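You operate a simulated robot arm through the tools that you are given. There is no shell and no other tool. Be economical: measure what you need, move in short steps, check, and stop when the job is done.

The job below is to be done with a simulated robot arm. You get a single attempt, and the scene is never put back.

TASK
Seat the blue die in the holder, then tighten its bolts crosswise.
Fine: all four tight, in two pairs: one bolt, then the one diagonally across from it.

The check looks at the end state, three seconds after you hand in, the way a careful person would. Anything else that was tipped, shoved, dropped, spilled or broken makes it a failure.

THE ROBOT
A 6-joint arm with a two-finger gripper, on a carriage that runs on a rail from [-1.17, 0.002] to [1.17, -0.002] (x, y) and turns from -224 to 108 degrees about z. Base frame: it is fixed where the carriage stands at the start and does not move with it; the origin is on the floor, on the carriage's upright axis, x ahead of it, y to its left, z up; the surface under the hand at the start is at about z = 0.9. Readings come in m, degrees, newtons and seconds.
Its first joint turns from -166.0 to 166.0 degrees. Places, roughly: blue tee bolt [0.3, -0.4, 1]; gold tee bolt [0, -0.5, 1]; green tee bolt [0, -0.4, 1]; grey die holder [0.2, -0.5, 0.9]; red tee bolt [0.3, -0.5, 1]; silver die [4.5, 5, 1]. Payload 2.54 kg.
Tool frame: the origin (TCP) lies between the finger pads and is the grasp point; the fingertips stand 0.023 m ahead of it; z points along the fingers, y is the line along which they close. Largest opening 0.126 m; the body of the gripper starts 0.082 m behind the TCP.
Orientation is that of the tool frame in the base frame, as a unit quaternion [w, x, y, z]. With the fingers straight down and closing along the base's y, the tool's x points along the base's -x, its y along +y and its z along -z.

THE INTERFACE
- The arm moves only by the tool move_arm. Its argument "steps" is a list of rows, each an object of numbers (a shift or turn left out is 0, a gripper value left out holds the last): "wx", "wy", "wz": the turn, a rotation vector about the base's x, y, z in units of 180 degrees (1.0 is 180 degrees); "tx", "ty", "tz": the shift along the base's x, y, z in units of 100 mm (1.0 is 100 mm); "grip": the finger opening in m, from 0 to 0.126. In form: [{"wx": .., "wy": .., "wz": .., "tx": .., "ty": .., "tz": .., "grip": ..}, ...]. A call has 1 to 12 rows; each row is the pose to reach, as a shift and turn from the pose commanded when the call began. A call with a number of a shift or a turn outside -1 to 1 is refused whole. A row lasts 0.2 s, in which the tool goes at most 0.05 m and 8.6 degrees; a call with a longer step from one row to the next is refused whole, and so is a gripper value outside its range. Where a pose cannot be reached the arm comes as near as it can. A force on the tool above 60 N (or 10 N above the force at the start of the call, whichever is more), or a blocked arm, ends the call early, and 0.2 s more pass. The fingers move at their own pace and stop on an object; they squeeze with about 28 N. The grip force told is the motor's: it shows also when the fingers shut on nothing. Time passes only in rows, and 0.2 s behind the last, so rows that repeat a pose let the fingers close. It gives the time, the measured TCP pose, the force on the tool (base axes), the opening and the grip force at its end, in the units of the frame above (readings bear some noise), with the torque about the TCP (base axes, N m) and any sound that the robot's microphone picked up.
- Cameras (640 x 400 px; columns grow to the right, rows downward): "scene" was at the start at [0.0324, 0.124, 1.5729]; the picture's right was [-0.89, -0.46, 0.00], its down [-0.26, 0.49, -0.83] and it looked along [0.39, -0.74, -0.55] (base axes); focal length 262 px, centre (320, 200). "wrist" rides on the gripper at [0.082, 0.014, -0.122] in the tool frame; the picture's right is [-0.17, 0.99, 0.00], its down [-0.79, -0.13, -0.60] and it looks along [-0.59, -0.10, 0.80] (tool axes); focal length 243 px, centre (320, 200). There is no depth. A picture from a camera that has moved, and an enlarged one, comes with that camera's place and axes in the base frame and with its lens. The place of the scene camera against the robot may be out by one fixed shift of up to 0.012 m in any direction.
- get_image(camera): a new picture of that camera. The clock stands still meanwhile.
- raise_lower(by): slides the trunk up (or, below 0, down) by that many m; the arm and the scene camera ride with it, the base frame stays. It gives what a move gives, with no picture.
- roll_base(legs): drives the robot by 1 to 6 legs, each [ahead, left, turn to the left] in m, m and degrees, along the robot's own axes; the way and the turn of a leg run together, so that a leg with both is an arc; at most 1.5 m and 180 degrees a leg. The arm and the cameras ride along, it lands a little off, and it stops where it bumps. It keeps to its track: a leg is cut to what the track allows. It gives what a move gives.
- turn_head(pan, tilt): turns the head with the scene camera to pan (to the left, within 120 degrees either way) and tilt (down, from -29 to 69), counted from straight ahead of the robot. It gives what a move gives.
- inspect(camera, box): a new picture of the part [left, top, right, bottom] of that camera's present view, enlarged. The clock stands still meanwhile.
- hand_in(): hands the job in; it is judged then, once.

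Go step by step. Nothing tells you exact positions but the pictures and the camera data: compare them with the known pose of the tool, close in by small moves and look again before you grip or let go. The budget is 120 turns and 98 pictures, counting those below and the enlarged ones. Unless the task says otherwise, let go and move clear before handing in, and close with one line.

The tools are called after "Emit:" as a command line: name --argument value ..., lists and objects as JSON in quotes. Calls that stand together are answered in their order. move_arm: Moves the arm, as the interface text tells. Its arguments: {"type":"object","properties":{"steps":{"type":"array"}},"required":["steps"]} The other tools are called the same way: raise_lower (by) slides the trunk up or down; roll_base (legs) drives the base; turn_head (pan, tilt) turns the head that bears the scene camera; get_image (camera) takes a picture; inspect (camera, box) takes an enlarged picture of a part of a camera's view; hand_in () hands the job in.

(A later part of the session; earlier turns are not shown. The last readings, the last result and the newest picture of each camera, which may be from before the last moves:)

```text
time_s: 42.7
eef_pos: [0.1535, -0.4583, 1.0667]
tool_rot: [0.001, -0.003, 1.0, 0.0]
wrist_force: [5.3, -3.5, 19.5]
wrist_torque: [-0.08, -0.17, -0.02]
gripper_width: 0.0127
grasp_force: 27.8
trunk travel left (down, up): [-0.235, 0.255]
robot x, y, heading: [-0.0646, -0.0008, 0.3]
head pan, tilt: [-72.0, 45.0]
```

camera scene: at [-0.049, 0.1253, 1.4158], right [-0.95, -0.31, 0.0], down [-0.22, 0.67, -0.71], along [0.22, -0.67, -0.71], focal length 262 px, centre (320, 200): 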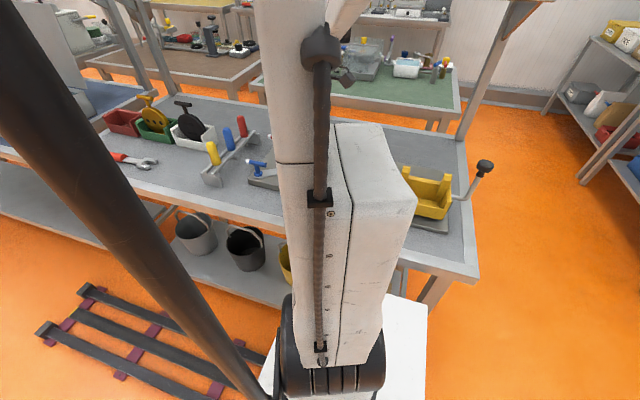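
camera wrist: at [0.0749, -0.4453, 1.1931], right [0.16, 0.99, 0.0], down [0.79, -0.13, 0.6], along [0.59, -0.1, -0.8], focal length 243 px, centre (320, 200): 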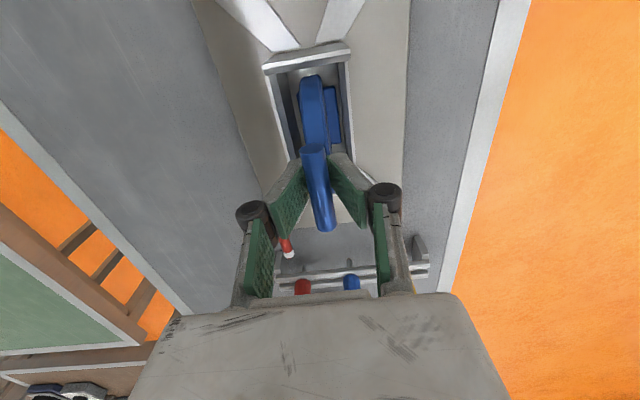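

Floor contact, with the die tilted slightly in the grip. Ease off, open slowly and let it settle flat.

Emit:
move_arm --steps '[{"tz": 0.02}, {"tz": 0.02, "grip": 0.02}, {"tz": 0.02, "grip": 0.03}, {"tz": 0.02, "grip": 0.04}, {"tz": 0.02, "grip": 0.04}]'

Emit:
get_image --camera "wrist"

```text
time_s: 43.9
eef_pos: [0.153, -0.4603, 1.0672]
tool_rot: [0.0, -0.002, 1.0, 0.0]
wrist_force: [-0.5, -0.2, 0.6]
wrist_torque: [-0.01, 0.01, -0.01]
gripper_width: 0.0398
grasp_force: 0.1
trunk travel left (down, up): [-0.235, 0.255]
robot x, y, heading: [-0.0629, 0.0002, 0.4]
head pan, tilt: [-72.0, 45.0]
```

```text
57 pictures are left
camera wrist: at [0.0705, -0.4458, 1.1892], right [0.16, 0.99, 0.0], down [0.79, -0.13, 0.6], along [0.59, -0.1, -0.8], focal length 243 px, centre (320, 200)
```

wrist: 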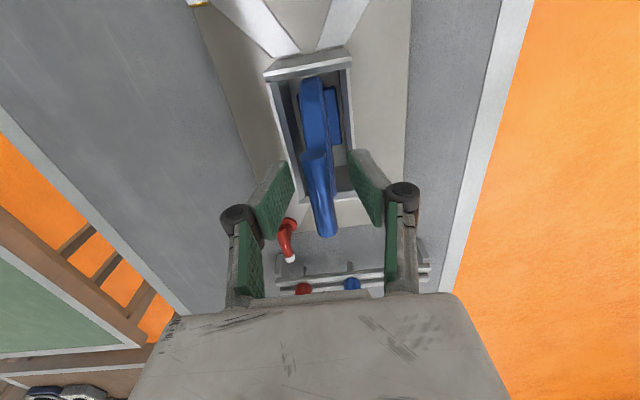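

Released. I'll rise clear and look from above and from the side.

Emit:
raise_lower --by 0.2

Emit:
inspect --camera "wrist" --box '[240, 0, 420, 180]'

Emit:
turn_head --pan -45 --tilt 40

Emit:
get_image --camera "scene"

```text
time_s: 46.1
eef_pos: [0.1529, -0.4597, 1.267]
tool_rot: [0.0, -0.001, 1.0, 0.0]
wrist_force: [0.3, 0.1, -0.4]
wrist_torque: [-0.02, -0.01, -0.01]
gripper_width: 0.04
grasp_force: 0.1
trunk travel left (down, up): [-0.435, 0.055]
robot x, y, heading: [-0.0663, -0.0025, 0.1]
head pan, tilt: [-72.0, 45.0]
```

```text
2.22 times, centred on (330, 90) of wrist
camera zoom: at [0.0705, -0.4458, 1.389], right [0.16, 0.99, 0.0], down [0.79, -0.13, 0.6], along [0.59, -0.1, -0.8], focal length 539 px, centre (298, 444)
```

zoom: 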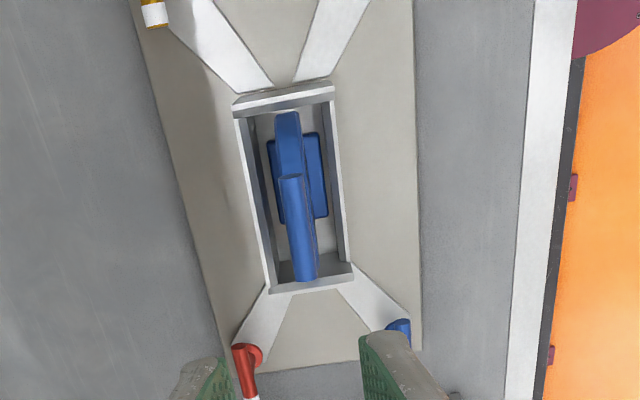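

```text
time_s: 47.0
eef_pos: [0.1532, -0.4595, 1.267]
tool_rot: [-0.001, -0.002, 1.0, 0.0]
wrist_force: [-0.2, 0.6, -0.9]
wrist_torque: [-0.04, -0.02, 0.01]
gripper_width: 0.04
grasp_force: 0.0
trunk travel left (down, up): [-0.435, 0.055]
robot x, y, heading: [-0.0614, -0.0031, 0.3]
head pan, tilt: [-45.0, 40.0]
```

```text
55 pictures are left
camera scene: at [-0.0142, 0.1429, 1.6231], right [-0.71, -0.71, 0.0], down [-0.46, 0.45, -0.77], along [0.54, -0.54, -0.64], focal length 262 px, centre (320, 200)
```

scene: 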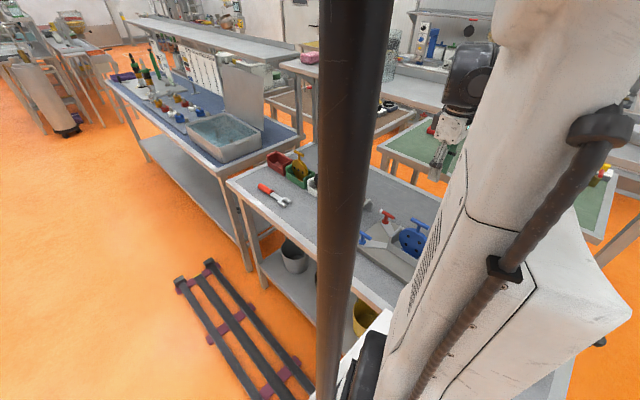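

Emit:
inspect --camera "scene" --box '[340, 190, 450, 290]'

```text
4.00 times, centred on (395, 240) of scene
camera zoom: at [-0.0142, 0.1429, 1.6231], right [-0.71, -0.71, 0.0], down [-0.46, 0.45, -0.77], along [0.54, -0.54, -0.64], focal length 1046 px, centre (20, 40)
```

zoom: 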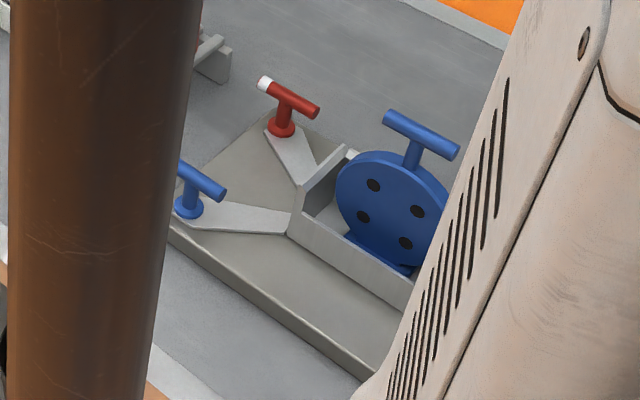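

Die is seated centred (foot flat in the channel). Bolts estimated: red (0.30,-0.534), blue (0.30,-0.39), bars at z≈0.965. First pair red→green; going to red.

Emit:
roll_base --legs '[[0.147, 0, 0]]'

Emit:
move_arm --steps '[{"ty": -0.3, "grip": 0.06}, {"ty": -0.6, "grip": 0.06}, {"ty": -0.74, "grip": 0.06}, {"ty": -0.74, "grip": 0.06}]'

Emit:
raise_lower --by -0.13

Emit:
get_image --camera "wrist"

```text
time_s: 48.4
eef_pos: [0.3013, -0.4596, 1.2669]
tool_rot: [0.0, -0.003, 1.0, 0.0]
wrist_force: [0.2, 0.4, -0.2]
wrist_torque: [0.03, 0.04, 0.0]
gripper_width: 0.0399
grasp_force: 0.1
trunk travel left (down, up): [-0.435, 0.055]
robot x, y, heading: [0.0819, 0.0021, 0.4]
head pan, tilt: [-45.0, 40.0]
```

```text
time_s: 49.4
eef_pos: [0.3032, -0.5339, 1.2677]
tool_rot: [-0.001, -0.003, 1.0, 0.0]
wrist_force: [-0.3, -0.1, -0.9]
wrist_torque: [0.02, 0.0, -0.02]
gripper_width: 0.06
grasp_force: 0.0
trunk travel left (down, up): [-0.435, 0.055]
robot x, y, heading: [0.085, -0.0028, 0.4]
head pan, tilt: [-45.0, 40.0]
```

```text
time_s: 51.0
eef_pos: [0.3018, -0.5335, 1.1379]
tool_rot: [0.0, -0.002, 1.0, -0.001]
wrist_force: [0.2, -0.6, -0.1]
wrist_torque: [0.02, -0.03, -0.01]
gripper_width: 0.0599
grasp_force: 0.1
trunk travel left (down, up): [-0.305, 0.185]
robot x, y, heading: [0.0848, 0.0003, 0.3]
head pan, tilt: [-45.0, 40.0]
```

```text
53 pictures are left
camera wrist: at [0.2201, -0.52, 1.2591], right [0.16, 0.99, 0.0], down [0.79, -0.13, 0.6], along [0.59, -0.1, -0.8], focal length 243 px, centre (320, 200)
```

wrist: 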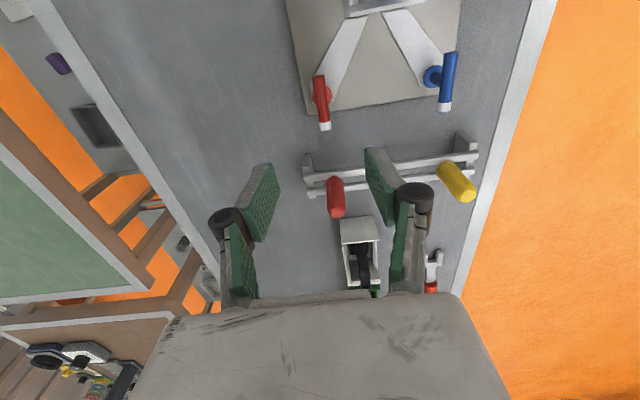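

Emit:
inspect --camera "wrist" --box '[290, 50, 370, 150]'

```text
4.00 times, centred on (330, 100) of wrist
camera zoom: at [0.2201, -0.52, 1.2591], right [0.16, 0.99, 0.0], down [0.79, -0.13, 0.6], along [0.59, -0.1, -0.8], focal length 970 px, centre (280, 600)
```

zoom: 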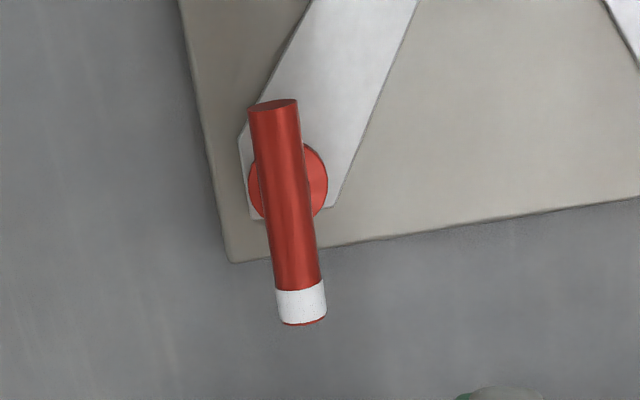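

Red bar centred at about (0.298,-0.531,0.967), along x. Descend to it.

Emit:
move_arm --steps '[{"tx": -0.035, "ty": 0.025}, {"tx": -0.035, "ty": 0.025}]'

Emit:
raise_lower --by -0.166

Emit:
get_image --camera "wrist"

```text
time_s: 51.6
eef_pos: [0.2983, -0.5318, 1.1368]
tool_rot: [0.0, -0.002, 1.0, 0.0]
wrist_force: [-0.3, 0.7, 0.2]
wrist_torque: [-0.01, 0.02, 0.0]
gripper_width: 0.0599
grasp_force: 0.1
trunk travel left (down, up): [-0.305, 0.185]
robot x, y, heading: [0.0852, 0.004, 0.5]
head pan, tilt: [-45.0, 40.0]
```

```text
time_s: 53.4
eef_pos: [0.2992, -0.5308, 0.9718]
tool_rot: [0.0, -0.003, 1.0, 0.0]
wrist_force: [0.3, 0.2, -0.1]
wrist_torque: [0.0, -0.02, 0.01]
gripper_width: 0.0595
grasp_force: 0.1
trunk travel left (down, up): [-0.139, 0.351]
robot x, y, heading: [0.0843, 0.0019, 0.3]
head pan, tilt: [-45.0, 40.0]
```

```text
51 pictures are left
camera wrist: at [0.2166, -0.5176, 1.0931], right [0.16, 0.99, 0.0], down [0.79, -0.13, 0.6], along [0.59, -0.1, -0.8], focal length 243 px, centre (320, 200)
```

wrist: 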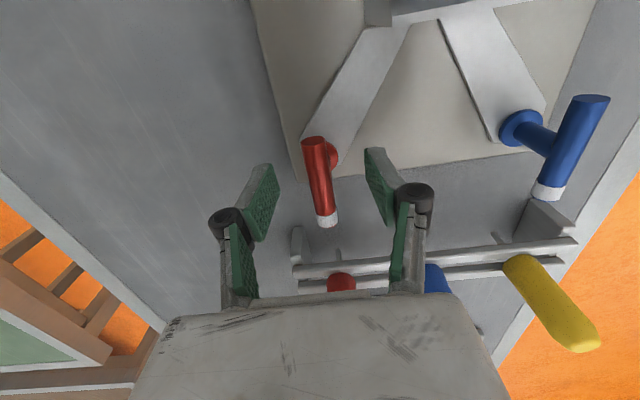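

Bar is between the fingers, slightly below the TCP. Lower 4 mm and close.

Emit:
move_arm --steps '[{"tz": -0.04}, {"tz": -0.04, "grip": 0.0}, {"tz": -0.04, "grip": 0.0}, {"tz": -0.04, "grip": 0.0}, {"tz": -0.04, "grip": 0.0}, {"tz": -0.04, "grip": 0.0}]'

Emit:
move_arm --steps '[{"wz": -0.04}, {"wz": -0.08}, {"wz": -0.12}, {"wz": -0.12}]'

```text
time_s: 54.8
eef_pos: [0.2983, -0.5321, 0.9672]
tool_rot: [0.0, -0.002, 1.0, 0.0]
wrist_force: [-1.8, 15.3, -12.7]
wrist_torque: [0.34, 0.02, 0.01]
gripper_width: 0.015
grasp_force: 40.8
trunk travel left (down, up): [-0.139, 0.351]
robot x, y, heading: [0.0817, -0.003, 0.5]
head pan, tilt: [-45.0, 40.0]
```

```text
time_s: 55.8
eef_pos: [0.3003, -0.5309, 0.9678]
tool_rot: [0.0, 0.186, 0.982, 0.001]
wrist_force: [-3.1, 17.2, -16.9]
wrist_torque: [0.38, 0.13, -0.04]
gripper_width: 0.0149
grasp_force: 40.7
trunk travel left (down, up): [-0.139, 0.351]
robot x, y, heading: [0.0784, 0.0002, 0.3]
head pan, tilt: [-45.0, 40.0]
```

It turns freely clockwise; some side load in y, so I nudge +y 2 mm while turning on.

Emit:
move_arm --steps '[{"ty": 0.02, "tz": -0.01}, {"ty": 0.02, "tz": -0.01, "wz": -0.04}, {"ty": 0.02, "tz": -0.01, "wz": -0.08}, {"ty": 0.02, "tz": -0.01, "wz": -0.12}, {"ty": 0.02, "tz": -0.01, "wz": -0.12}]'

```text
time_s: 57.0
eef_pos: [0.2992, -0.5298, 0.9668]
tool_rot: [0.0, 0.367, 0.93, 0.001]
wrist_force: [3.9, -19.1, 23.2]
wrist_torque: [-0.45, -0.17, 0.01]
gripper_width: 0.015
grasp_force: 40.8
trunk travel left (down, up): [-0.139, 0.351]
robot x, y, heading: [0.0845, -0.0003, 0.3]
head pan, tilt: [-45.0, 40.0]
```

Emit:
move_arm --steps '[{"ty": -0.01, "tz": 0.005}, {"ty": -0.01, "tz": 0.005, "wz": -0.04}, {"ty": -0.01, "tz": 0.005, "wz": -0.08}, {"ty": -0.01, "tz": 0.005, "wz": -0.12}, {"ty": -0.01, "tz": 0.005, "wz": -0.16}, {"ty": -0.01, "tz": 0.005, "wz": -0.16}]'

```text
time_s: 58.4
eef_pos: [0.2987, -0.5298, 0.966]
tool_rot: [-0.001, 0.587, 0.81, 0.0]
wrist_force: [-3.4, 7.2, -12.5]
wrist_torque: [0.83, 0.31, -0.03]
gripper_width: 0.0148
grasp_force: 41.0
trunk travel left (down, up): [-0.139, 0.351]
robot x, y, heading: [0.0871, 0.0026, 0.2]
head pan, tilt: [-45.0, 40.0]
```

Emit:
move_arm --steps '[{"wz": -0.04}, {"wz": -0.08}, {"wz": -0.12}, {"wz": -0.16}, {"wz": -0.2}, {"wz": -0.2}]'

Emit:
get_image --camera "wrist"

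```text
time_s: 59.8
eef_pos: [0.2995, -0.5294, 0.9674]
tool_rot: [0.0, 0.808, 0.589, 0.0]
wrist_force: [-0.1, 12.6, -19.4]
wrist_torque: [0.38, -0.02, 0.01]
gripper_width: 0.0146
grasp_force: 41.0
trunk travel left (down, up): [-0.139, 0.351]
robot x, y, heading: [0.0813, -0.0016, 0.5]
head pan, tilt: [-45.0, 40.0]
```

```text
50 pictures are left
camera wrist: at [0.3373, -0.4559, 1.0881], right [0.89, -0.46, 0.0], down [-0.37, -0.71, 0.6], along [-0.27, -0.53, -0.8], focal length 243 px, centre (320, 200)
```

wrist: 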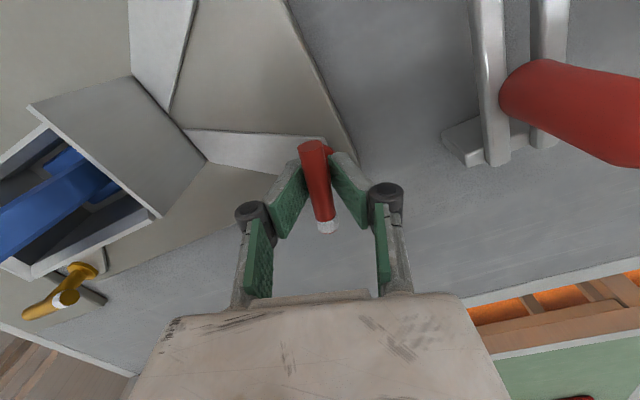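

Turned 108° with the bar following and no stop yet. The rods' tops (z≈1.02) stay under the gripper body, so I keep turning.

Emit:
move_arm --steps '[{"ty": -0.005, "tz": 0.005, "wz": -0.04}, {"ty": -0.005, "tz": 0.005, "wz": -0.08}, {"ty": -0.005, "tz": 0.005, "wz": -0.12}, {"ty": -0.005, "tz": 0.005, "wz": -0.16}, {"ty": -0.005, "tz": 0.005, "wz": -0.2}, {"ty": -0.005, "tz": 0.005, "wz": -0.2}]'

```text
time_s: 61.2
eef_pos: [0.3001, -0.5307, 0.9678]
tool_rot: [0.0, 0.95, 0.311, 0.0]
wrist_force: [0.9, 9.0, -10.8]
wrist_torque: [0.21, -0.04, -0.05]
gripper_width: 0.0146
grasp_force: 41.0
trunk travel left (down, up): [-0.139, 0.351]
robot x, y, heading: [0.0817, -0.0028, 0.2]
head pan, tilt: [-45.0, 40.0]
```

Emit:
move_arm --steps '[{"ty": 0.005, "tz": 0.005, "wz": -0.04}, {"ty": 0.005, "tz": 0.005, "wz": -0.08}, {"ty": 0.005, "tz": 0.005, "wz": -0.12}, {"ty": 0.005, "tz": 0.005, "wz": -0.16}, {"ty": 0.005, "tz": 0.005, "wz": -0.2}, {"ty": 0.005, "tz": 0.005, "wz": -0.2}]'

Emit:
get_image --camera "wrist"

```text
time_s: 62.6
eef_pos: [0.2996, -0.5312, 0.9681]
tool_rot: [0.0, 1.0, 0.002, 0.0]
wrist_force: [-0.6, -1.4, 3.2]
wrist_torque: [0.12, 0.21, 0.0]
gripper_width: 0.0147
grasp_force: 40.5
trunk travel left (down, up): [-0.139, 0.351]
robot x, y, heading: [0.0809, 0.0014, 0.1]
head pan, tilt: [-45.0, 40.0]
```

```text
49 pictures are left
camera wrist: at [0.3808, -0.5439, 1.0894], right [-0.16, -0.99, 0.0], down [-0.79, 0.13, 0.6], along [-0.59, 0.1, -0.8], focal length 243 px, centre (320, 200)
```

wrist: 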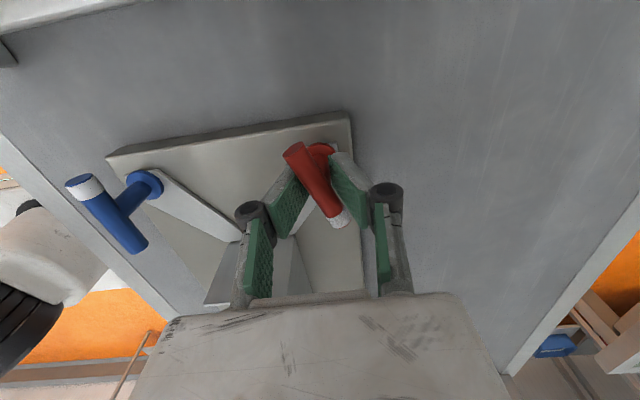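

The bar now lags the gripper by ~20°, suggesting it met its stop. I'll look closely, then try a bit more to see whether it still moves.

Emit:
move_arm --steps '[{"wz": -0.04}, {"wz": -0.08}, {"wz": -0.1}, {"wz": -0.1}]'

Emit:
get_image --camera "wrist"

```text
time_s: 63.6
eef_pos: [0.2997, -0.5307, 0.9674]
tool_rot: [0.0, 0.988, -0.154, 0.0]
wrist_force: [0.2, -6.4, 9.3]
wrist_torque: [0.15, 0.27, 0.0]
gripper_width: 0.0151
grasp_force: 40.5
trunk travel left (down, up): [-0.139, 0.351]
robot x, y, heading: [0.0863, -0.0031, 0.3]
head pan, tilt: [-45.0, 40.0]
```

```text
48 pictures are left
camera wrist: at [0.3726, -0.5685, 1.0894], right [-0.46, -0.89, 0.0], down [-0.71, 0.37, 0.6], along [-0.53, 0.27, -0.8], focal length 243 px, centre (320, 200)
```

wrist: 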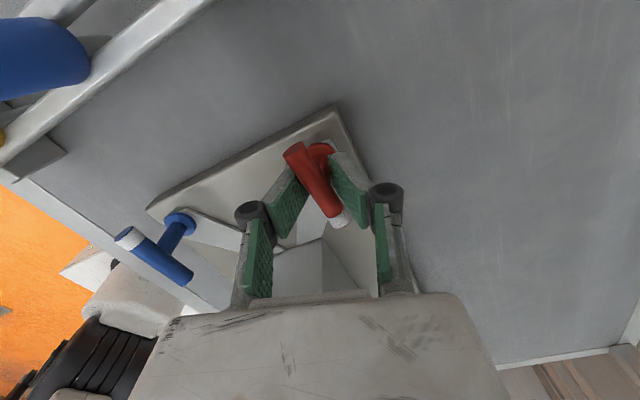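

The bar followed this time with the same lag, so it isn't at a stop yet. Continue.

Emit:
move_arm --steps '[{"wz": -0.04}, {"wz": -0.08}, {"wz": -0.12}, {"wz": -0.16}, {"wz": -0.2}, {"wz": -0.2}]'

Emit:
get_image --camera "wrist"

```text
time_s: 65.0
eef_pos: [0.2995, -0.5316, 0.9686]
tool_rot: [-0.001, 0.895, -0.446, -0.002]
wrist_force: [-5.5, 9.8, -42.3]
wrist_torque: [-0.16, 1.29, 11.19]
gripper_width: 0.0471
grasp_force: 45.3
trunk travel left (down, up): [-0.139, 0.351]
robot x, y, heading: [0.0831, -0.001, 0.4]
head pan, tilt: [-45.0, 40.0]
```

```text
47 pictures are left
camera wrist: at [0.3375, -0.6044, 1.0883], right [-0.89, -0.46, 0.0], down [-0.37, 0.71, 0.6], along [-0.28, 0.53, -0.8], focal length 243 px, centre (320, 200)
```

wrist: 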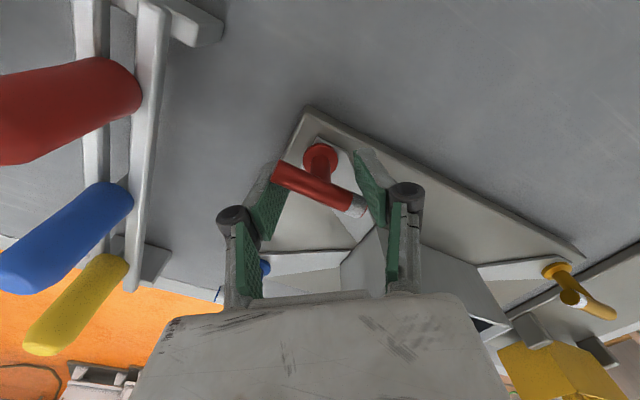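

Torque jumped to 11 N·m with the bar stopped: white end now points to -x, exactly 180°. Red is tight. Open and rise without disturbing it.

Emit:
move_arm --steps '[{"grip": 0.08}, {"grip": 0.08}, {"grip": 0.08}, {"grip": 0.08}]'

Emit:
get_image --camera "wrist"

```text
time_s: 66.0
eef_pos: [0.2981, -0.5298, 0.9691]
tool_rot: [0.0, 0.892, -0.452, 0.0]
wrist_force: [0.3, 0.1, 0.5]
wrist_torque: [0.0, 0.01, 0.0]
gripper_width: 0.0799
grasp_force: 0.2
trunk travel left (down, up): [-0.139, 0.351]
robot x, y, heading: [0.0826, -0.0015, 0.3]
head pan, tilt: [-45.0, 40.0]
```

```text
46 pictures are left
camera wrist: at [0.3359, -0.6045, 1.0897], right [-0.89, -0.45, 0.0], down [-0.36, 0.72, 0.6], along [-0.27, 0.53, -0.8], focal length 243 px, centre (320, 200)
```

wrist: 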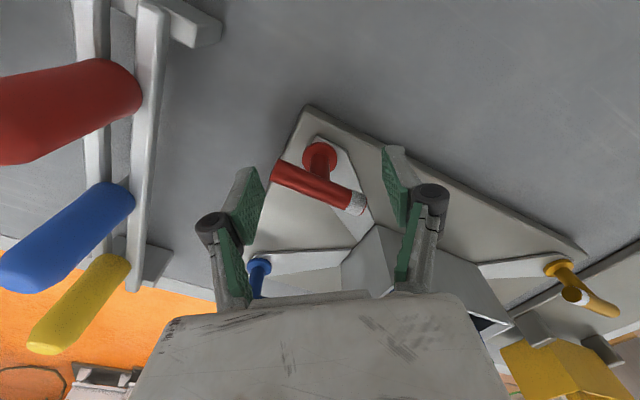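

Now up, unwind the wrist, and go to green (diagonal).

Emit:
raise_lower --by 0.2

Emit:
move_arm --steps '[{"wz": 0.045}, {"wz": 0.09}, {"wz": 0.135}, {"wz": 0.18}, {"wz": 0.225}, {"wz": 0.27}, {"wz": 0.315}, {"wz": 0.36}, {"wz": 0.405}, {"wz": 0.45}, {"wz": 0.495}, {"wz": 0.53}]'

Emit:
move_arm --steps '[{"wz": 0.045}, {"wz": 0.09}, {"wz": 0.135}, {"wz": 0.18}, {"wz": 0.225}, {"wz": 0.27}, {"wz": 0.315}, {"wz": 0.36}, {"wz": 0.405}, {"wz": 0.45}, {"wz": 0.495}, {"wz": 0.53}]'

```text
time_s: 68.2
eef_pos: [0.2983, -0.5307, 1.1669]
tool_rot: [0.0, 0.892, -0.451, 0.0]
wrist_force: [0.6, -0.1, 0.0]
wrist_torque: [0.0, 0.02, -0.02]
gripper_width: 0.08
grasp_force: 0.1
trunk travel left (down, up): [-0.339, 0.151]
robot x, y, heading: [0.0824, 0.001, 0.4]
head pan, tilt: [-45.0, 40.0]
```

```text
time_s: 70.8
eef_pos: [0.2992, -0.5296, 1.1681]
tool_rot: [0.0, 0.934, 0.357, 0.001]
wrist_force: [-0.2, -0.9, 0.3]
wrist_torque: [-0.01, 0.01, 0.01]
gripper_width: 0.0799
grasp_force: 0.0
trunk travel left (down, up): [-0.339, 0.151]
robot x, y, heading: [0.0862, 0.0009, 0.3]
head pan, tilt: [-45.0, 40.0]
```

```text
time_s: 73.4
eef_pos: [0.2989, -0.5291, 1.1686]
tool_rot: [0.0, 0.365, 0.931, 0.0]
wrist_force: [0.6, 0.1, -0.4]
wrist_torque: [0.0, 0.0, 0.01]
gripper_width: 0.0801
grasp_force: 0.1
trunk travel left (down, up): [-0.339, 0.151]
robot x, y, heading: [0.0812, 0.0008, 0.1]
head pan, tilt: [-45.0, 40.0]
```

Emit:
move_arm --steps '[{"wz": 0.045, "ty": 0.3}, {"wz": 0.09, "ty": 0.6}, {"wz": 0.135, "ty": 0.8}, {"wz": 0.18, "ty": 1.0}, {"wz": 0.238, "ty": 1.0}, {"wz": 0.238, "ty": 1.0}]'

Emit:
roll_base --legs '[[-0.295, 0, 0]]'

Emit:
move_arm --steps '[{"ty": 0.2, "grip": 0.06}, {"ty": 0.4, "grip": 0.06}, {"ty": 0.4, "grip": 0.06}]'

Emit:
get_image --camera "wrist"

```text
refused: row 5 steps farther than a row can; nothing moved
```

```text
time_s: 75.4
eef_pos: [0.0028, -0.5286, 1.1685]
tool_rot: [0.0, 0.365, 0.931, 0.0]
wrist_force: [-0.5, -1.3, 0.0]
wrist_torque: [-0.03, 0.0, -0.02]
gripper_width: 0.0799
grasp_force: 0.0
trunk travel left (down, up): [-0.339, 0.151]
robot x, y, heading: [-0.2138, -0.0002, 0.4]
head pan, tilt: [-45.0, 40.0]
```

```text
time_s: 76.2
eef_pos: [0.0008, -0.4902, 1.1692]
tool_rot: [0.0, 0.365, 0.931, 0.0]
wrist_force: [1.1, 0.9, -0.2]
wrist_torque: [-0.01, 0.02, -0.04]
gripper_width: 0.0602
grasp_force: 0.1
trunk travel left (down, up): [-0.339, 0.151]
robot x, y, heading: [-0.2117, -0.0028, 0.2]
head pan, tilt: [-45.0, 40.0]
```

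```text
45 pictures are left
camera wrist: at [-0.0485, -0.4231, 1.2904], right [0.79, 0.61, 0.0], down [0.49, -0.64, 0.6], along [0.36, -0.47, -0.8], focal length 243 px, centre (320, 200)
```

wrist: 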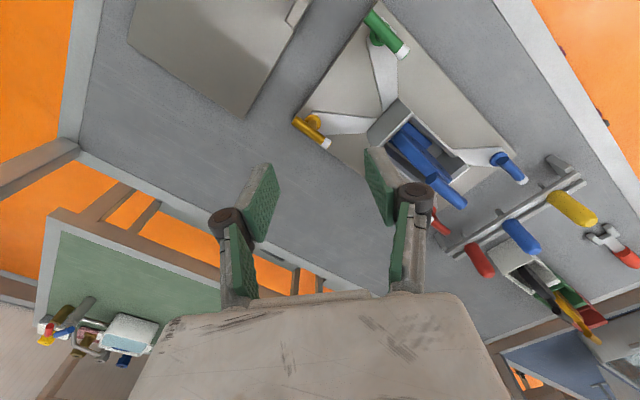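

Emit:
move_arm --steps '[{"wz": 0.045, "ty": 0.3}, {"wz": 0.09, "ty": 0.6}, {"wz": 0.135, "ty": 0.8}, {"wz": 0.18, "ty": 1.0}, {"wz": 0.225, "ty": 1.0}, {"wz": 0.238, "ty": 1.0}, {"wz": 0.238, "ty": 1.0}]'

Emit:
get_image --camera "wrist"

```text
time_s: 77.8
eef_pos: [0.0077, -0.4021, 1.1693]
tool_rot: [-0.001, 0.0, 1.0, 0.0]
wrist_force: [-0.8, -0.1, -0.1]
wrist_torque: [-0.01, 0.02, -0.03]
gripper_width: 0.0601
grasp_force: 0.1
trunk travel left (down, up): [-0.339, 0.151]
robot x, y, heading: [-0.2135, 0.0015, 0.5]
head pan, tilt: [-45.0, 40.0]
```

```text
44 pictures are left
camera wrist: at [-0.0743, -0.3873, 1.2908], right [0.17, 0.99, 0.0], down [0.79, -0.13, 0.6], along [0.59, -0.1, -0.8], focal length 243 px, centre (320, 200)
```

wrist: 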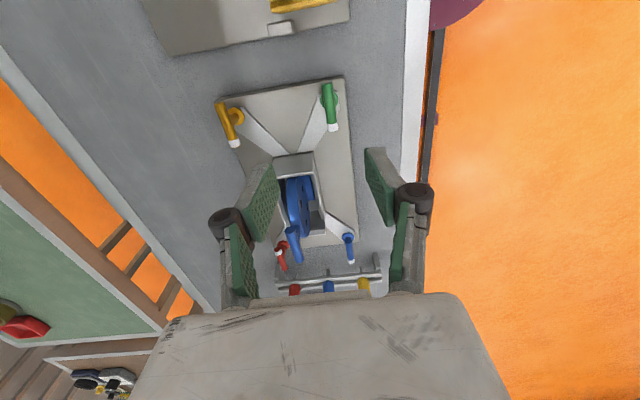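

Emit:
inspect --camera "wrist" --box '[260, 140, 380, 290]'

Emit:
inspect --camera "wrist" --box '[290, 70, 370, 150]'

```text
2.67 times, centred on (320, 215) of wrist
camera zoom: at [-0.0743, -0.3873, 1.2908], right [0.17, 0.99, 0.0], down [0.79, -0.13, 0.6], along [0.59, -0.1, -0.8], focal length 647 px, centre (320, 160)
```

zoom: 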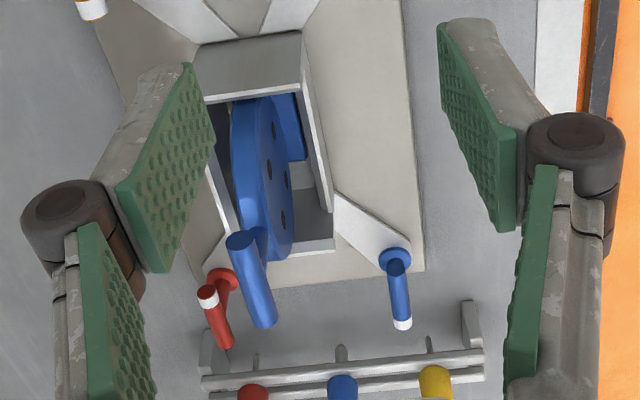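

```text
5.00 times, centred on (330, 110) of wrist
camera zoom: at [-0.0743, -0.3873, 1.2908], right [0.17, 0.99, 0.0], down [0.79, -0.13, 0.6], along [0.59, -0.1, -0.8], focal length 1213 px, centre (270, 650)
```

zoom: 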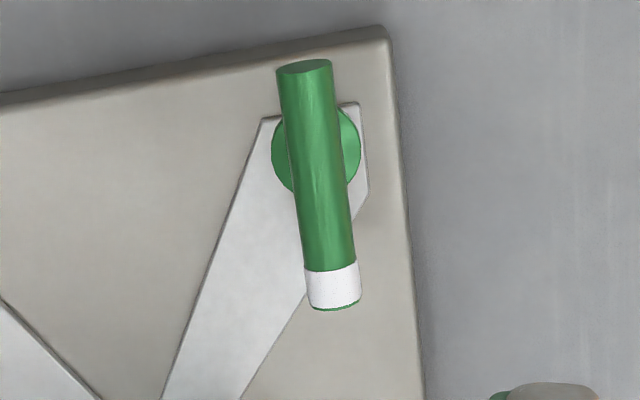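

Red is confirmed at 180°. Green stem at about (0.0185,-0.3905). Align and descend.

Emit:
move_arm --steps '[{"tx": 0.11, "ty": 0.12}, {"tx": 0.11, "ty": 0.12}, {"tx": 0.11, "ty": 0.12}]'

Emit:
raise_lower --by -0.196

Emit:
get_image --camera "wrist"

```text
time_s: 78.6
eef_pos: [0.0179, -0.3874, 1.1699]
tool_rot: [0.001, 0.0, 1.0, 0.0]
wrist_force: [0.7, -0.2, 0.3]
wrist_torque: [0.0, 0.0, -0.04]
gripper_width: 0.0598
grasp_force: 0.0
trunk travel left (down, up): [-0.339, 0.151]
robot x, y, heading: [-0.2138, 0.0012, 0.1]
head pan, tilt: [-45.0, 40.0]
```

```text
time_s: 80.8
eef_pos: [0.0168, -0.3846, 0.973]
tool_rot: [0.0, 0.001, 1.0, 0.0]
wrist_force: [-0.2, 0.0, 0.1]
wrist_torque: [0.0, 0.04, 0.0]
gripper_width: 0.06
grasp_force: 0.0
trunk travel left (down, up): [-0.143, 0.347]
robot x, y, heading: [-0.2137, 0.0018, 0.2]
head pan, tilt: [-45.0, 40.0]
```

```text
41 pictures are left
camera wrist: at [-0.0656, -0.3702, 1.095], right [0.17, 0.99, 0.0], down [0.79, -0.13, 0.6], along [0.59, -0.1, -0.8], focal length 243 px, centre (320, 200)
```

wrist: 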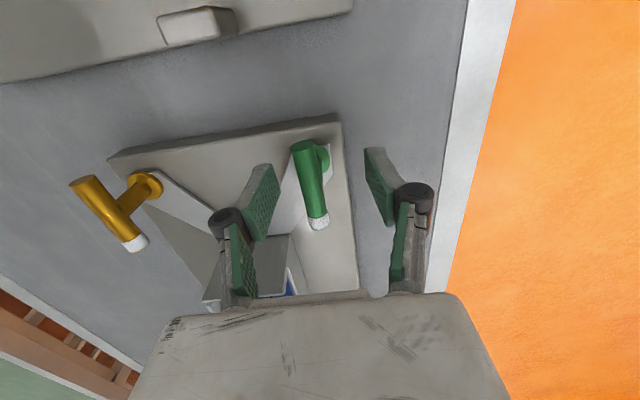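

Bolt is 6 mm to -y of the TCP. Correct, lower 5 mm, close.

Emit:
move_arm --steps '[{"ty": -0.06, "tx": 0.015}, {"ty": -0.06, "tx": 0.015, "tz": -0.05}, {"ty": -0.06, "tx": 0.015, "tz": -0.05, "grip": 0.0}, {"ty": -0.06, "tx": 0.015, "tz": -0.05, "grip": 0.0}, {"ty": -0.06, "tx": 0.015, "tz": -0.05, "grip": 0.0}, {"ty": -0.06, "tx": 0.015, "tz": -0.05, "grip": 0.0}]'

Emit:
get_image --camera "wrist"

```text
time_s: 82.2
eef_pos: [0.0141, -0.3896, 0.9675]
tool_rot: [0.0, 0.002, 1.0, -0.002]
wrist_force: [-4.7, -7.1, -19.2]
wrist_torque: [-0.1, 0.94, -0.08]
gripper_width: 0.0149
grasp_force: 41.1
trunk travel left (down, up): [-0.143, 0.347]
robot x, y, heading: [-0.2128, 0.0017, 0.0]
head pan, tilt: [-45.0, 40.0]
stopped in row 6: the force on the tool passed its limit at 61 N (the readings are from after the stop); the commanded pose is now the measured one
```

```text
40 pictures are left
camera wrist: at [-0.0681, -0.3747, 1.0886], right [0.17, 0.99, -0.01], down [0.79, -0.13, 0.6], along [0.59, -0.11, -0.8], focal length 243 px, centre (320, 200)
```

wrist: 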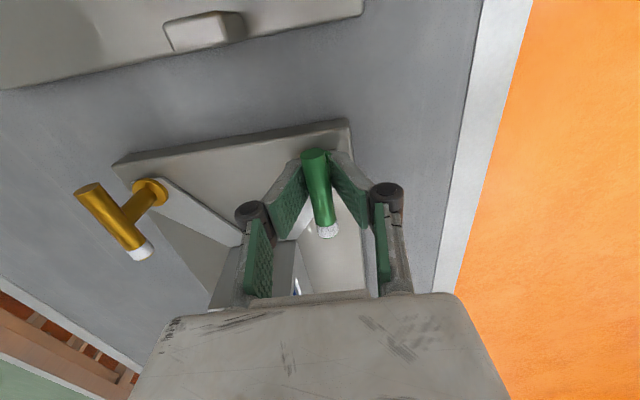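

Gripped but with a push during closing; I'll reopen slightly, re-centre +3 mm in x, and close again.

Emit:
move_arm --steps '[{"grip": 0.03}, {"grip": 0.03, "tx": 0.03, "ty": -0.01}, {"grip": 0.03, "tx": 0.03, "ty": -0.01}, {"grip": 0.03, "tx": 0.03, "ty": -0.01}]'

Emit:
move_arm --steps '[{"grip": 0.02}, {"grip": 0.016}, {"grip": 0.01}, {"grip": 0.0}, {"grip": 0.0}]'

```text
time_s: 83.2
eef_pos: [0.017, -0.3866, 0.9683]
tool_rot: [-0.001, 0.002, 1.0, -0.003]
wrist_force: [0.4, 0.6, 0.6]
wrist_torque: [-0.01, 0.02, 0.01]
gripper_width: 0.0299
grasp_force: 0.1
trunk travel left (down, up): [-0.143, 0.347]
robot x, y, heading: [-0.2127, -0.0, 0.1]
head pan, tilt: [-45.0, 40.0]
```

```text
time_s: 84.4
eef_pos: [0.0167, -0.3899, 0.9675]
tool_rot: [0.001, 0.003, 1.0, -0.003]
wrist_force: [-1.4, -26.9, -1.4]
wrist_torque: [-0.61, -0.09, -0.06]
gripper_width: 0.0149
grasp_force: 40.8
trunk travel left (down, up): [-0.143, 0.347]
robot x, y, heading: [-0.2131, -0.0008, 0.2]
head pan, tilt: [-45.0, 40.0]
```

Shift 3 mm to -y to relieve side load, and turn clockwise.

Emit:
move_arm --steps '[{"ty": -0.03}, {"ty": -0.03, "wz": -0.04}, {"ty": -0.03, "wz": -0.08}, {"ty": -0.03, "wz": -0.12}, {"ty": -0.03, "wz": -0.16}, {"ty": -0.03, "wz": -0.2}, {"ty": -0.03, "wz": -0.24}, {"ty": -0.03, "wz": -0.24}]'

```text
time_s: 86.2
eef_pos: [0.0178, -0.388, 0.9681]
tool_rot: [-0.002, 0.371, 0.929, -0.003]
wrist_force: [5.7, 33.3, -16.4]
wrist_torque: [0.72, 0.09, 0.05]
gripper_width: 0.015
grasp_force: 41.4
trunk travel left (down, up): [-0.143, 0.347]
robot x, y, heading: [-0.2144, 0.0019, 0.1]
head pan, tilt: [-45.0, 40.0]
```

Emit:
move_arm --steps '[{"ty": 0.02}, {"ty": 0.02, "wz": -0.04}, {"ty": 0.02, "wz": -0.08}, {"ty": 0.02, "wz": -0.12}, {"ty": 0.02, "wz": -0.16}, {"ty": 0.02, "wz": -0.2}, {"ty": 0.02, "wz": -0.24}, {"ty": 0.02, "wz": -0.24}]'

```text
time_s: 88.0
eef_pos: [0.0192, -0.3887, 0.9687]
tool_rot: [-0.002, 0.686, 0.727, -0.002]
wrist_force: [24.6, 14.8, -4.2]
wrist_torque: [-0.02, -0.5, 0.04]
gripper_width: 0.0148
grasp_force: 40.8
trunk travel left (down, up): [-0.143, 0.347]
robot x, y, heading: [-0.2119, 0.0001, 0.3]
head pan, tilt: [-45.0, 40.0]
```

Emit:
move_arm --steps '[{"tx": 0.015, "ty": 0.01}, {"tx": 0.015, "ty": 0.01, "wz": -0.04}, {"tx": 0.015, "ty": 0.01, "wz": -0.08}, {"tx": 0.015, "ty": 0.01, "wz": -0.12}, {"tx": 0.015, "ty": 0.01, "wz": -0.16}, {"tx": 0.015, "ty": 0.01, "wz": -0.2}, {"tx": 0.015, "ty": 0.01, "wz": -0.24}, {"tx": 0.015, "ty": 0.01, "wz": -0.24}]'

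Emit:
get_image --camera "wrist"

```text
time_s: 89.8
eef_pos: [0.0204, -0.3893, 0.9679]
tool_rot: [-0.003, 0.906, 0.423, -0.002]
wrist_force: [26.2, -17.4, 24.3]
wrist_torque: [-0.86, -0.15, 0.02]
gripper_width: 0.0148
grasp_force: 41.0
trunk travel left (down, up): [-0.143, 0.347]
robot x, y, heading: [-0.2116, 0.0022, 0.4]
head pan, tilt: [-45.0, 40.0]
```

```text
39 pictures are left
camera wrist: at [0.0839, -0.3351, 1.0895], right [0.65, -0.76, -0.01], down [-0.61, -0.52, 0.6], along [-0.46, -0.39, -0.8], focal length 243 px, centre (320, 200)
```

wrist: 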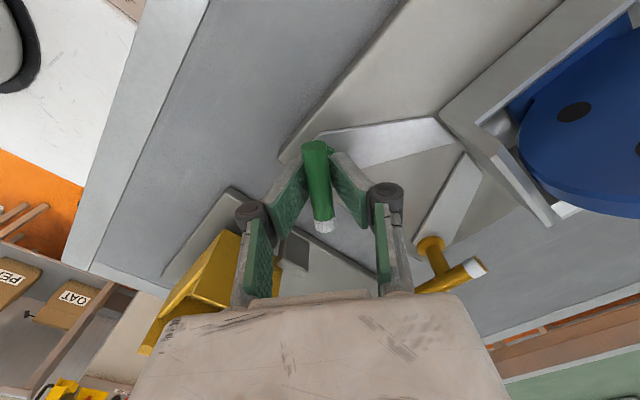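

Emit:
move_arm --steps '[{"tx": 0.015, "ty": -0.01, "tz": 0.01}, {"tx": 0.015, "ty": -0.01, "tz": 0.01, "wz": -0.04}, {"tx": 0.015, "ty": -0.01, "tz": 0.01, "wz": -0.08}, {"tx": 0.015, "ty": -0.01, "tz": 0.01, "wz": -0.12}, {"tx": 0.015, "ty": -0.01, "tz": 0.01, "wz": -0.16}, {"tx": 0.015, "ty": -0.01, "tz": 0.01, "wz": -0.2}, {"tx": 0.015, "ty": -0.01, "tz": 0.01, "wz": -0.24}, {"tx": 0.015, "ty": -0.01, "tz": 0.01, "wz": -0.27}, {"tx": 0.015, "ty": -0.01, "tz": 0.01, "wz": -0.27}]'

Emit:
get_image --camera "wrist"

```text
time_s: 91.8
eef_pos: [0.02, -0.3904, 0.9674]
tool_rot: [-0.003, 1.0, 0.013, 0.0]
wrist_force: [-1.2, -7.7, -10.7]
wrist_torque: [-0.36, 0.46, 0.02]
gripper_width: 0.0149
grasp_force: 40.9
trunk travel left (down, up): [-0.143, 0.347]
robot x, y, heading: [-0.2142, -0.0021, 0.5]
head pan, tilt: [-45.0, 40.0]
```

```text
38 pictures are left
camera wrist: at [0.1022, -0.4025, 1.0898], right [-0.14, -0.99, -0.01], down [-0.79, 0.11, 0.6], along [-0.59, 0.09, -0.8], focal length 243 px, centre (320, 200)
```

wrist: 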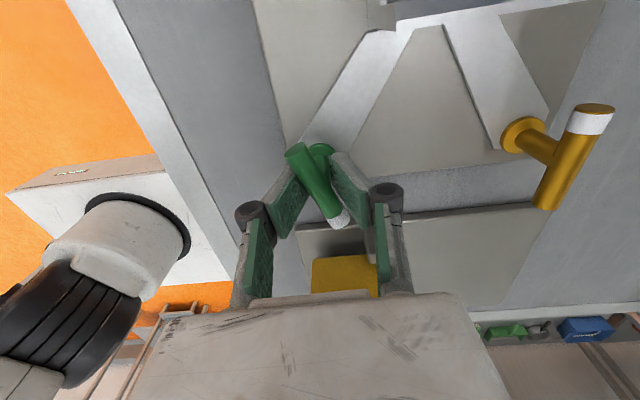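

Same lag pattern as red (bar at about 158°). Continue in small amounts, watching torque.

Emit:
move_arm --steps '[{"wz": -0.04}, {"wz": -0.08}, {"wz": -0.12}, {"wz": -0.12}]'

Emit:
get_image --camera "wrist"

```text
time_s: 92.8
eef_pos: [0.0196, -0.3901, 0.9684]
tool_rot: [-0.004, 0.985, -0.175, 0.001]
wrist_force: [-13.8, -2.4, -16.6]
wrist_torque: [-0.7, -0.03, 0.45]
gripper_width: 0.015
grasp_force: 41.1
trunk travel left (down, up): [-0.143, 0.347]
robot x, y, heading: [-0.2114, 0.0039, 0.2]
head pan, tilt: [-45.0, 40.0]
```

```text
37 pictures are left
camera wrist: at [0.0917, -0.432, 1.09], right [-0.5, -0.87, -0.01], down [-0.7, 0.39, 0.6], along [-0.52, 0.3, -0.8], focal length 243 px, centre (320, 200)
```

wrist: 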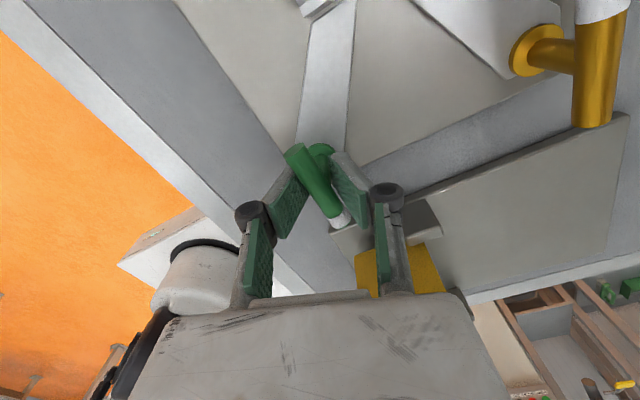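

Torque begins (0.45 N·m) near 180°. A little more to seat it firmly.

Emit:
move_arm --steps '[{"wz": -0.03}, {"wz": -0.06}, {"wz": -0.09}, {"wz": -0.11}, {"wz": -0.11}]'

Emit:
get_image --camera "wrist"

```text
time_s: 94.0
eef_pos: [0.0229, -0.3897, 0.9686]
tool_rot: [-0.003, 0.94, -0.34, 0.001]
wrist_force: [4.7, 5.1, -26.4]
wrist_torque: [0.02, -0.75, 3.62]
gripper_width: 0.0296
grasp_force: 45.2
trunk travel left (down, up): [-0.143, 0.347]
robot x, y, heading: [-0.2103, -0.0024, 0.5]
head pan, tilt: [-45.0, 40.0]
```

```text
36 pictures are left
camera wrist: at [0.0754, -0.4537, 1.0898], right [-0.76, -0.65, -0.01], down [-0.53, 0.61, 0.6], along [-0.39, 0.46, -0.8], focal length 243 px, centre (320, 200)
```

wrist: 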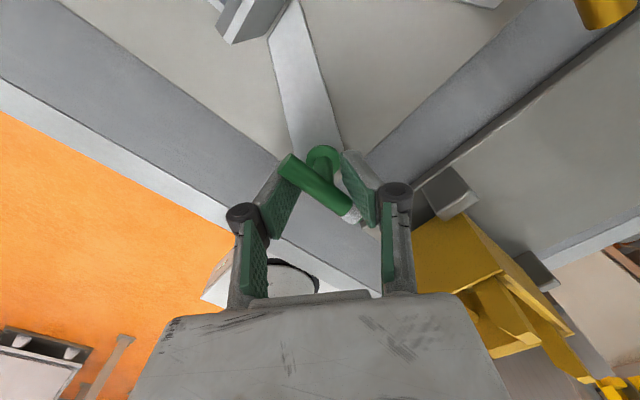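

Green hit its stop (3.6 N·m). Open, rise, unwind, and go to blue.

Emit:
move_arm --steps '[{"grip": 0.06}, {"grip": 0.06}, {"grip": 0.06}]'

Emit:
raise_lower --by 0.2

Emit:
move_arm --steps '[{"wz": 0.045}, {"wz": 0.09}, {"wz": 0.135}, {"wz": 0.18}, {"wz": 0.225}, {"wz": 0.27}, {"wz": 0.315}, {"wz": 0.36}, {"wz": 0.405}, {"wz": 0.45}, {"wz": 0.495}, {"wz": 0.53}]'

Emit:
move_arm --steps '[{"wz": 0.045}, {"wz": 0.09}, {"wz": 0.135}, {"wz": 0.18}, {"wz": 0.225}, {"wz": 0.27}, {"wz": 0.315}, {"wz": 0.36}, {"wz": 0.405}, {"wz": 0.45}, {"wz": 0.495}, {"wz": 0.53}]'

Emit:
roll_base --legs '[[0.28, 0, 0]]'

```text
time_s: 94.8
eef_pos: [0.021, -0.3901, 0.9698]
tool_rot: [-0.003, 0.94, -0.341, 0.001]
wrist_force: [-0.2, 0.2, -0.5]
wrist_torque: [-0.01, 0.0, 0.01]
gripper_width: 0.0601
grasp_force: 0.1
trunk travel left (down, up): [-0.143, 0.347]
robot x, y, heading: [-0.2129, -0.0017, 0.4]
head pan, tilt: [-45.0, 40.0]
```

```text
time_s: 97.0
eef_pos: [0.0207, -0.3898, 1.1687]
tool_rot: [-0.003, 0.94, -0.341, 0.002]
wrist_force: [-0.2, -0.1, -0.1]
wrist_torque: [-0.02, 0.01, -0.02]
gripper_width: 0.0595
grasp_force: 0.0
trunk travel left (down, up): [-0.343, 0.147]
robot x, y, heading: [-0.2128, -0.0025, 0.2]
head pan, tilt: [-45.0, 40.0]
```

```text
time_s: 99.6
eef_pos: [0.0199, -0.3883, 1.1682]
tool_rot: [-0.003, 0.884, 0.467, -0.001]
wrist_force: [-0.7, -0.3, -0.8]
wrist_torque: [-0.01, 0.01, -0.02]
gripper_width: 0.0602
grasp_force: 0.0
trunk travel left (down, up): [-0.343, 0.147]
robot x, y, heading: [-0.2152, -0.0012, 0.3]
head pan, tilt: [-45.0, 40.0]
```

```text
time_s: 102.2
eef_pos: [0.0217, -0.3902, 1.1695]
tool_rot: [0.0, 0.249, 0.968, -0.003]
wrist_force: [1.3, -0.1, -0.6]
wrist_torque: [0.01, 0.02, -0.01]
gripper_width: 0.06
grasp_force: 0.1
trunk travel left (down, up): [-0.343, 0.147]
robot x, y, heading: [-0.2145, -0.0018, 0.2]
head pan, tilt: [-45.0, 40.0]
```

```text
time_s: 104.1
eef_pos: [0.299, -0.3915, 1.1681]
tool_rot: [-0.001, 0.251, 0.968, -0.003]
wrist_force: [-0.2, -0.1, 0.2]
wrist_torque: [0.04, 0.03, 0.03]
gripper_width: 0.0603
grasp_force: 0.1
trunk travel left (down, up): [-0.343, 0.147]
robot x, y, heading: [0.0662, -0.0039, 0.2]
head pan, tilt: [-45.0, 40.0]
```

Emit:
move_arm --steps '[{"wz": 0.045}, {"wz": 0.09}, {"wz": 0.135}, {"wz": 0.161}, {"wz": 0.161}]'

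Emit:
inspect --camera "wrist" --box '[260, 40, 380, 160]'

```text
time_s: 105.3
eef_pos: [0.3004, -0.3935, 1.1691]
tool_rot: [0.0, 0.001, 1.0, -0.003]
wrist_force: [-0.3, 0.0, 0.5]
wrist_torque: [0.03, -0.01, -0.01]
gripper_width: 0.0599
grasp_force: 0.0
trunk travel left (down, up): [-0.343, 0.147]
robot x, y, heading: [0.0686, -0.0007, 0.3]
head pan, tilt: [-45.0, 40.0]
```

```text
3.33 times, centred on (320, 100) of wrist
camera zoom: at [0.2181, -0.3781, 1.2903], right [0.17, 0.99, -0.01], down [0.79, -0.13, 0.6], along [0.59, -0.1, -0.8], focal length 809 px, centre (320, 533)
```

zoom: 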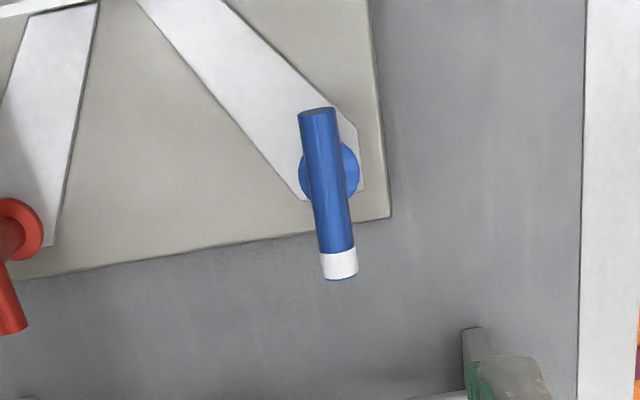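

Blue stem at about (0.300,-0.389). Align and descend.

Emit:
move_arm --steps '[{"ty": 0.045}, {"ty": 0.045}, {"ty": 0.045}]'

Emit:
raise_lower --by -0.197

Emit:
get_image --camera "wrist"

```text
time_s: 106.1
eef_pos: [0.3013, -0.391, 1.1689]
tool_rot: [-0.001, 0.001, 1.0, -0.003]
wrist_force: [-0.4, -0.2, -0.1]
wrist_torque: [0.01, -0.03, -0.05]
gripper_width: 0.0598
grasp_force: 0.0
trunk travel left (down, up): [-0.343, 0.147]
robot x, y, heading: [0.0657, 0.0027, 0.3]
head pan, tilt: [-45.0, 40.0]
```

```text
time_s: 108.3
eef_pos: [0.3015, -0.3904, 0.973]
tool_rot: [0.0, 0.001, 1.0, -0.003]
wrist_force: [0.4, -0.1, 0.7]
wrist_torque: [0.02, -0.02, 0.0]
gripper_width: 0.0599
grasp_force: 0.1
trunk travel left (down, up): [-0.146, 0.344]
robot x, y, heading: [0.0657, 0.0003, 0.0]
head pan, tilt: [-45.0, 40.0]
```

```text
34 pictures are left
camera wrist: at [0.219, -0.3753, 1.0938], right [0.17, 0.99, -0.01], down [0.79, -0.13, 0.6], along [0.59, -0.11, -0.8], focal length 243 px, centre (320, 200)
```

wrist: 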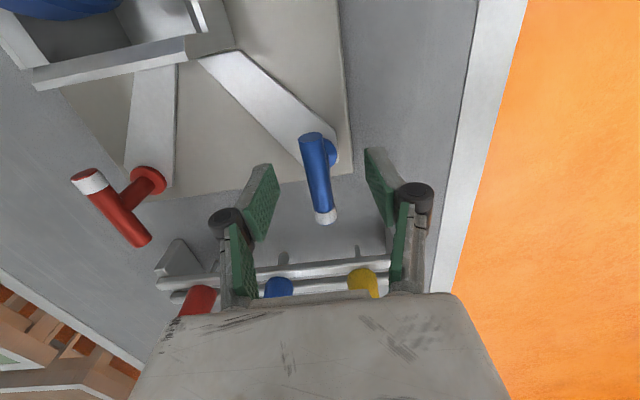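

Emit:
move_arm --steps '[{"tz": -0.05, "grip": 0.03}, {"tz": -0.05, "grip": 0.025}, {"tz": -0.05, "grip": 0.018}, {"tz": -0.05, "grip": 0.012}, {"tz": -0.05, "grip": 0.0}, {"tz": -0.05, "grip": 0.0}]'

```text
time_s: 109.7
eef_pos: [0.3007, -0.3903, 0.9672]
tool_rot: [0.0, 0.002, 1.0, -0.003]
wrist_force: [0.7, -26.9, 1.0]
wrist_torque: [-0.58, -0.04, 0.02]
gripper_width: 0.0149
grasp_force: 40.3
trunk travel left (down, up): [-0.146, 0.344]
robot x, y, heading: [0.062, -0.0001, -0.2]
head pan, tilt: [-45.0, 40.0]
```

Emit:
move_arm --steps '[{"ty": -0.014}, {"ty": -0.014, "wz": -0.04}, {"ty": -0.014, "wz": -0.08}, {"ty": -0.014, "wz": -0.12}, {"ty": -0.014, "wz": -0.16}, {"ty": -0.014, "wz": -0.2}, {"ty": -0.014, "wz": -0.24}, {"ty": -0.014, "wz": -0.24}]'

```text
time_s: 111.5
eef_pos: [0.2993, -0.3897, 0.9671]
tool_rot: [-0.002, 0.37, 0.929, -0.002]
wrist_force: [-2.3, -30.0, 11.6]
wrist_torque: [-0.92, -0.27, 0.04]
gripper_width: 0.0146
grasp_force: 40.6
trunk travel left (down, up): [-0.146, 0.344]
robot x, y, heading: [0.064, -0.0016, 0.0]
head pan, tilt: [-45.0, 40.0]
```

Emit:
move_arm --steps '[{"ty": -0.015}, {"ty": -0.015, "wz": -0.04}, {"ty": -0.015, "wz": -0.08}, {"ty": -0.015, "wz": -0.12}, {"ty": -0.015, "wz": -0.16}, {"ty": -0.015, "wz": -0.2}, {"ty": -0.015, "wz": -0.24}, {"ty": -0.015, "wz": -0.24}]'

```text
time_s: 113.3
eef_pos: [0.2992, -0.3905, 0.9661]
tool_rot: [-0.003, 0.686, 0.727, -0.003]
wrist_force: [-4.9, 1.3, -16.0]
wrist_torque: [0.45, 0.11, -0.02]
gripper_width: 0.015
grasp_force: 40.7
trunk travel left (down, up): [-0.146, 0.344]
robot x, y, heading: [0.0645, -0.0044, 0.2]
head pan, tilt: [-45.0, 40.0]
```

Emit:
move_arm --steps '[{"wz": -0.04}, {"wz": -0.08}, {"wz": -0.12}, {"wz": -0.16}, {"wz": -0.2}, {"wz": -0.24}, {"wz": -0.28}, {"wz": -0.32}, {"wz": -0.36}, {"wz": -0.36}]'

```text
time_s: 115.5
eef_pos: [0.2996, -0.3908, 0.967]
tool_rot: [-0.003, 0.969, 0.247, 0.0]
wrist_force: [0.4, 0.9, -1.7]
wrist_torque: [-0.06, 0.12, -0.05]
gripper_width: 0.0147
grasp_force: 40.7
trunk travel left (down, up): [-0.146, 0.344]
robot x, y, heading: [0.0655, 0.0031, 0.3]
head pan, tilt: [-45.0, 40.0]
```

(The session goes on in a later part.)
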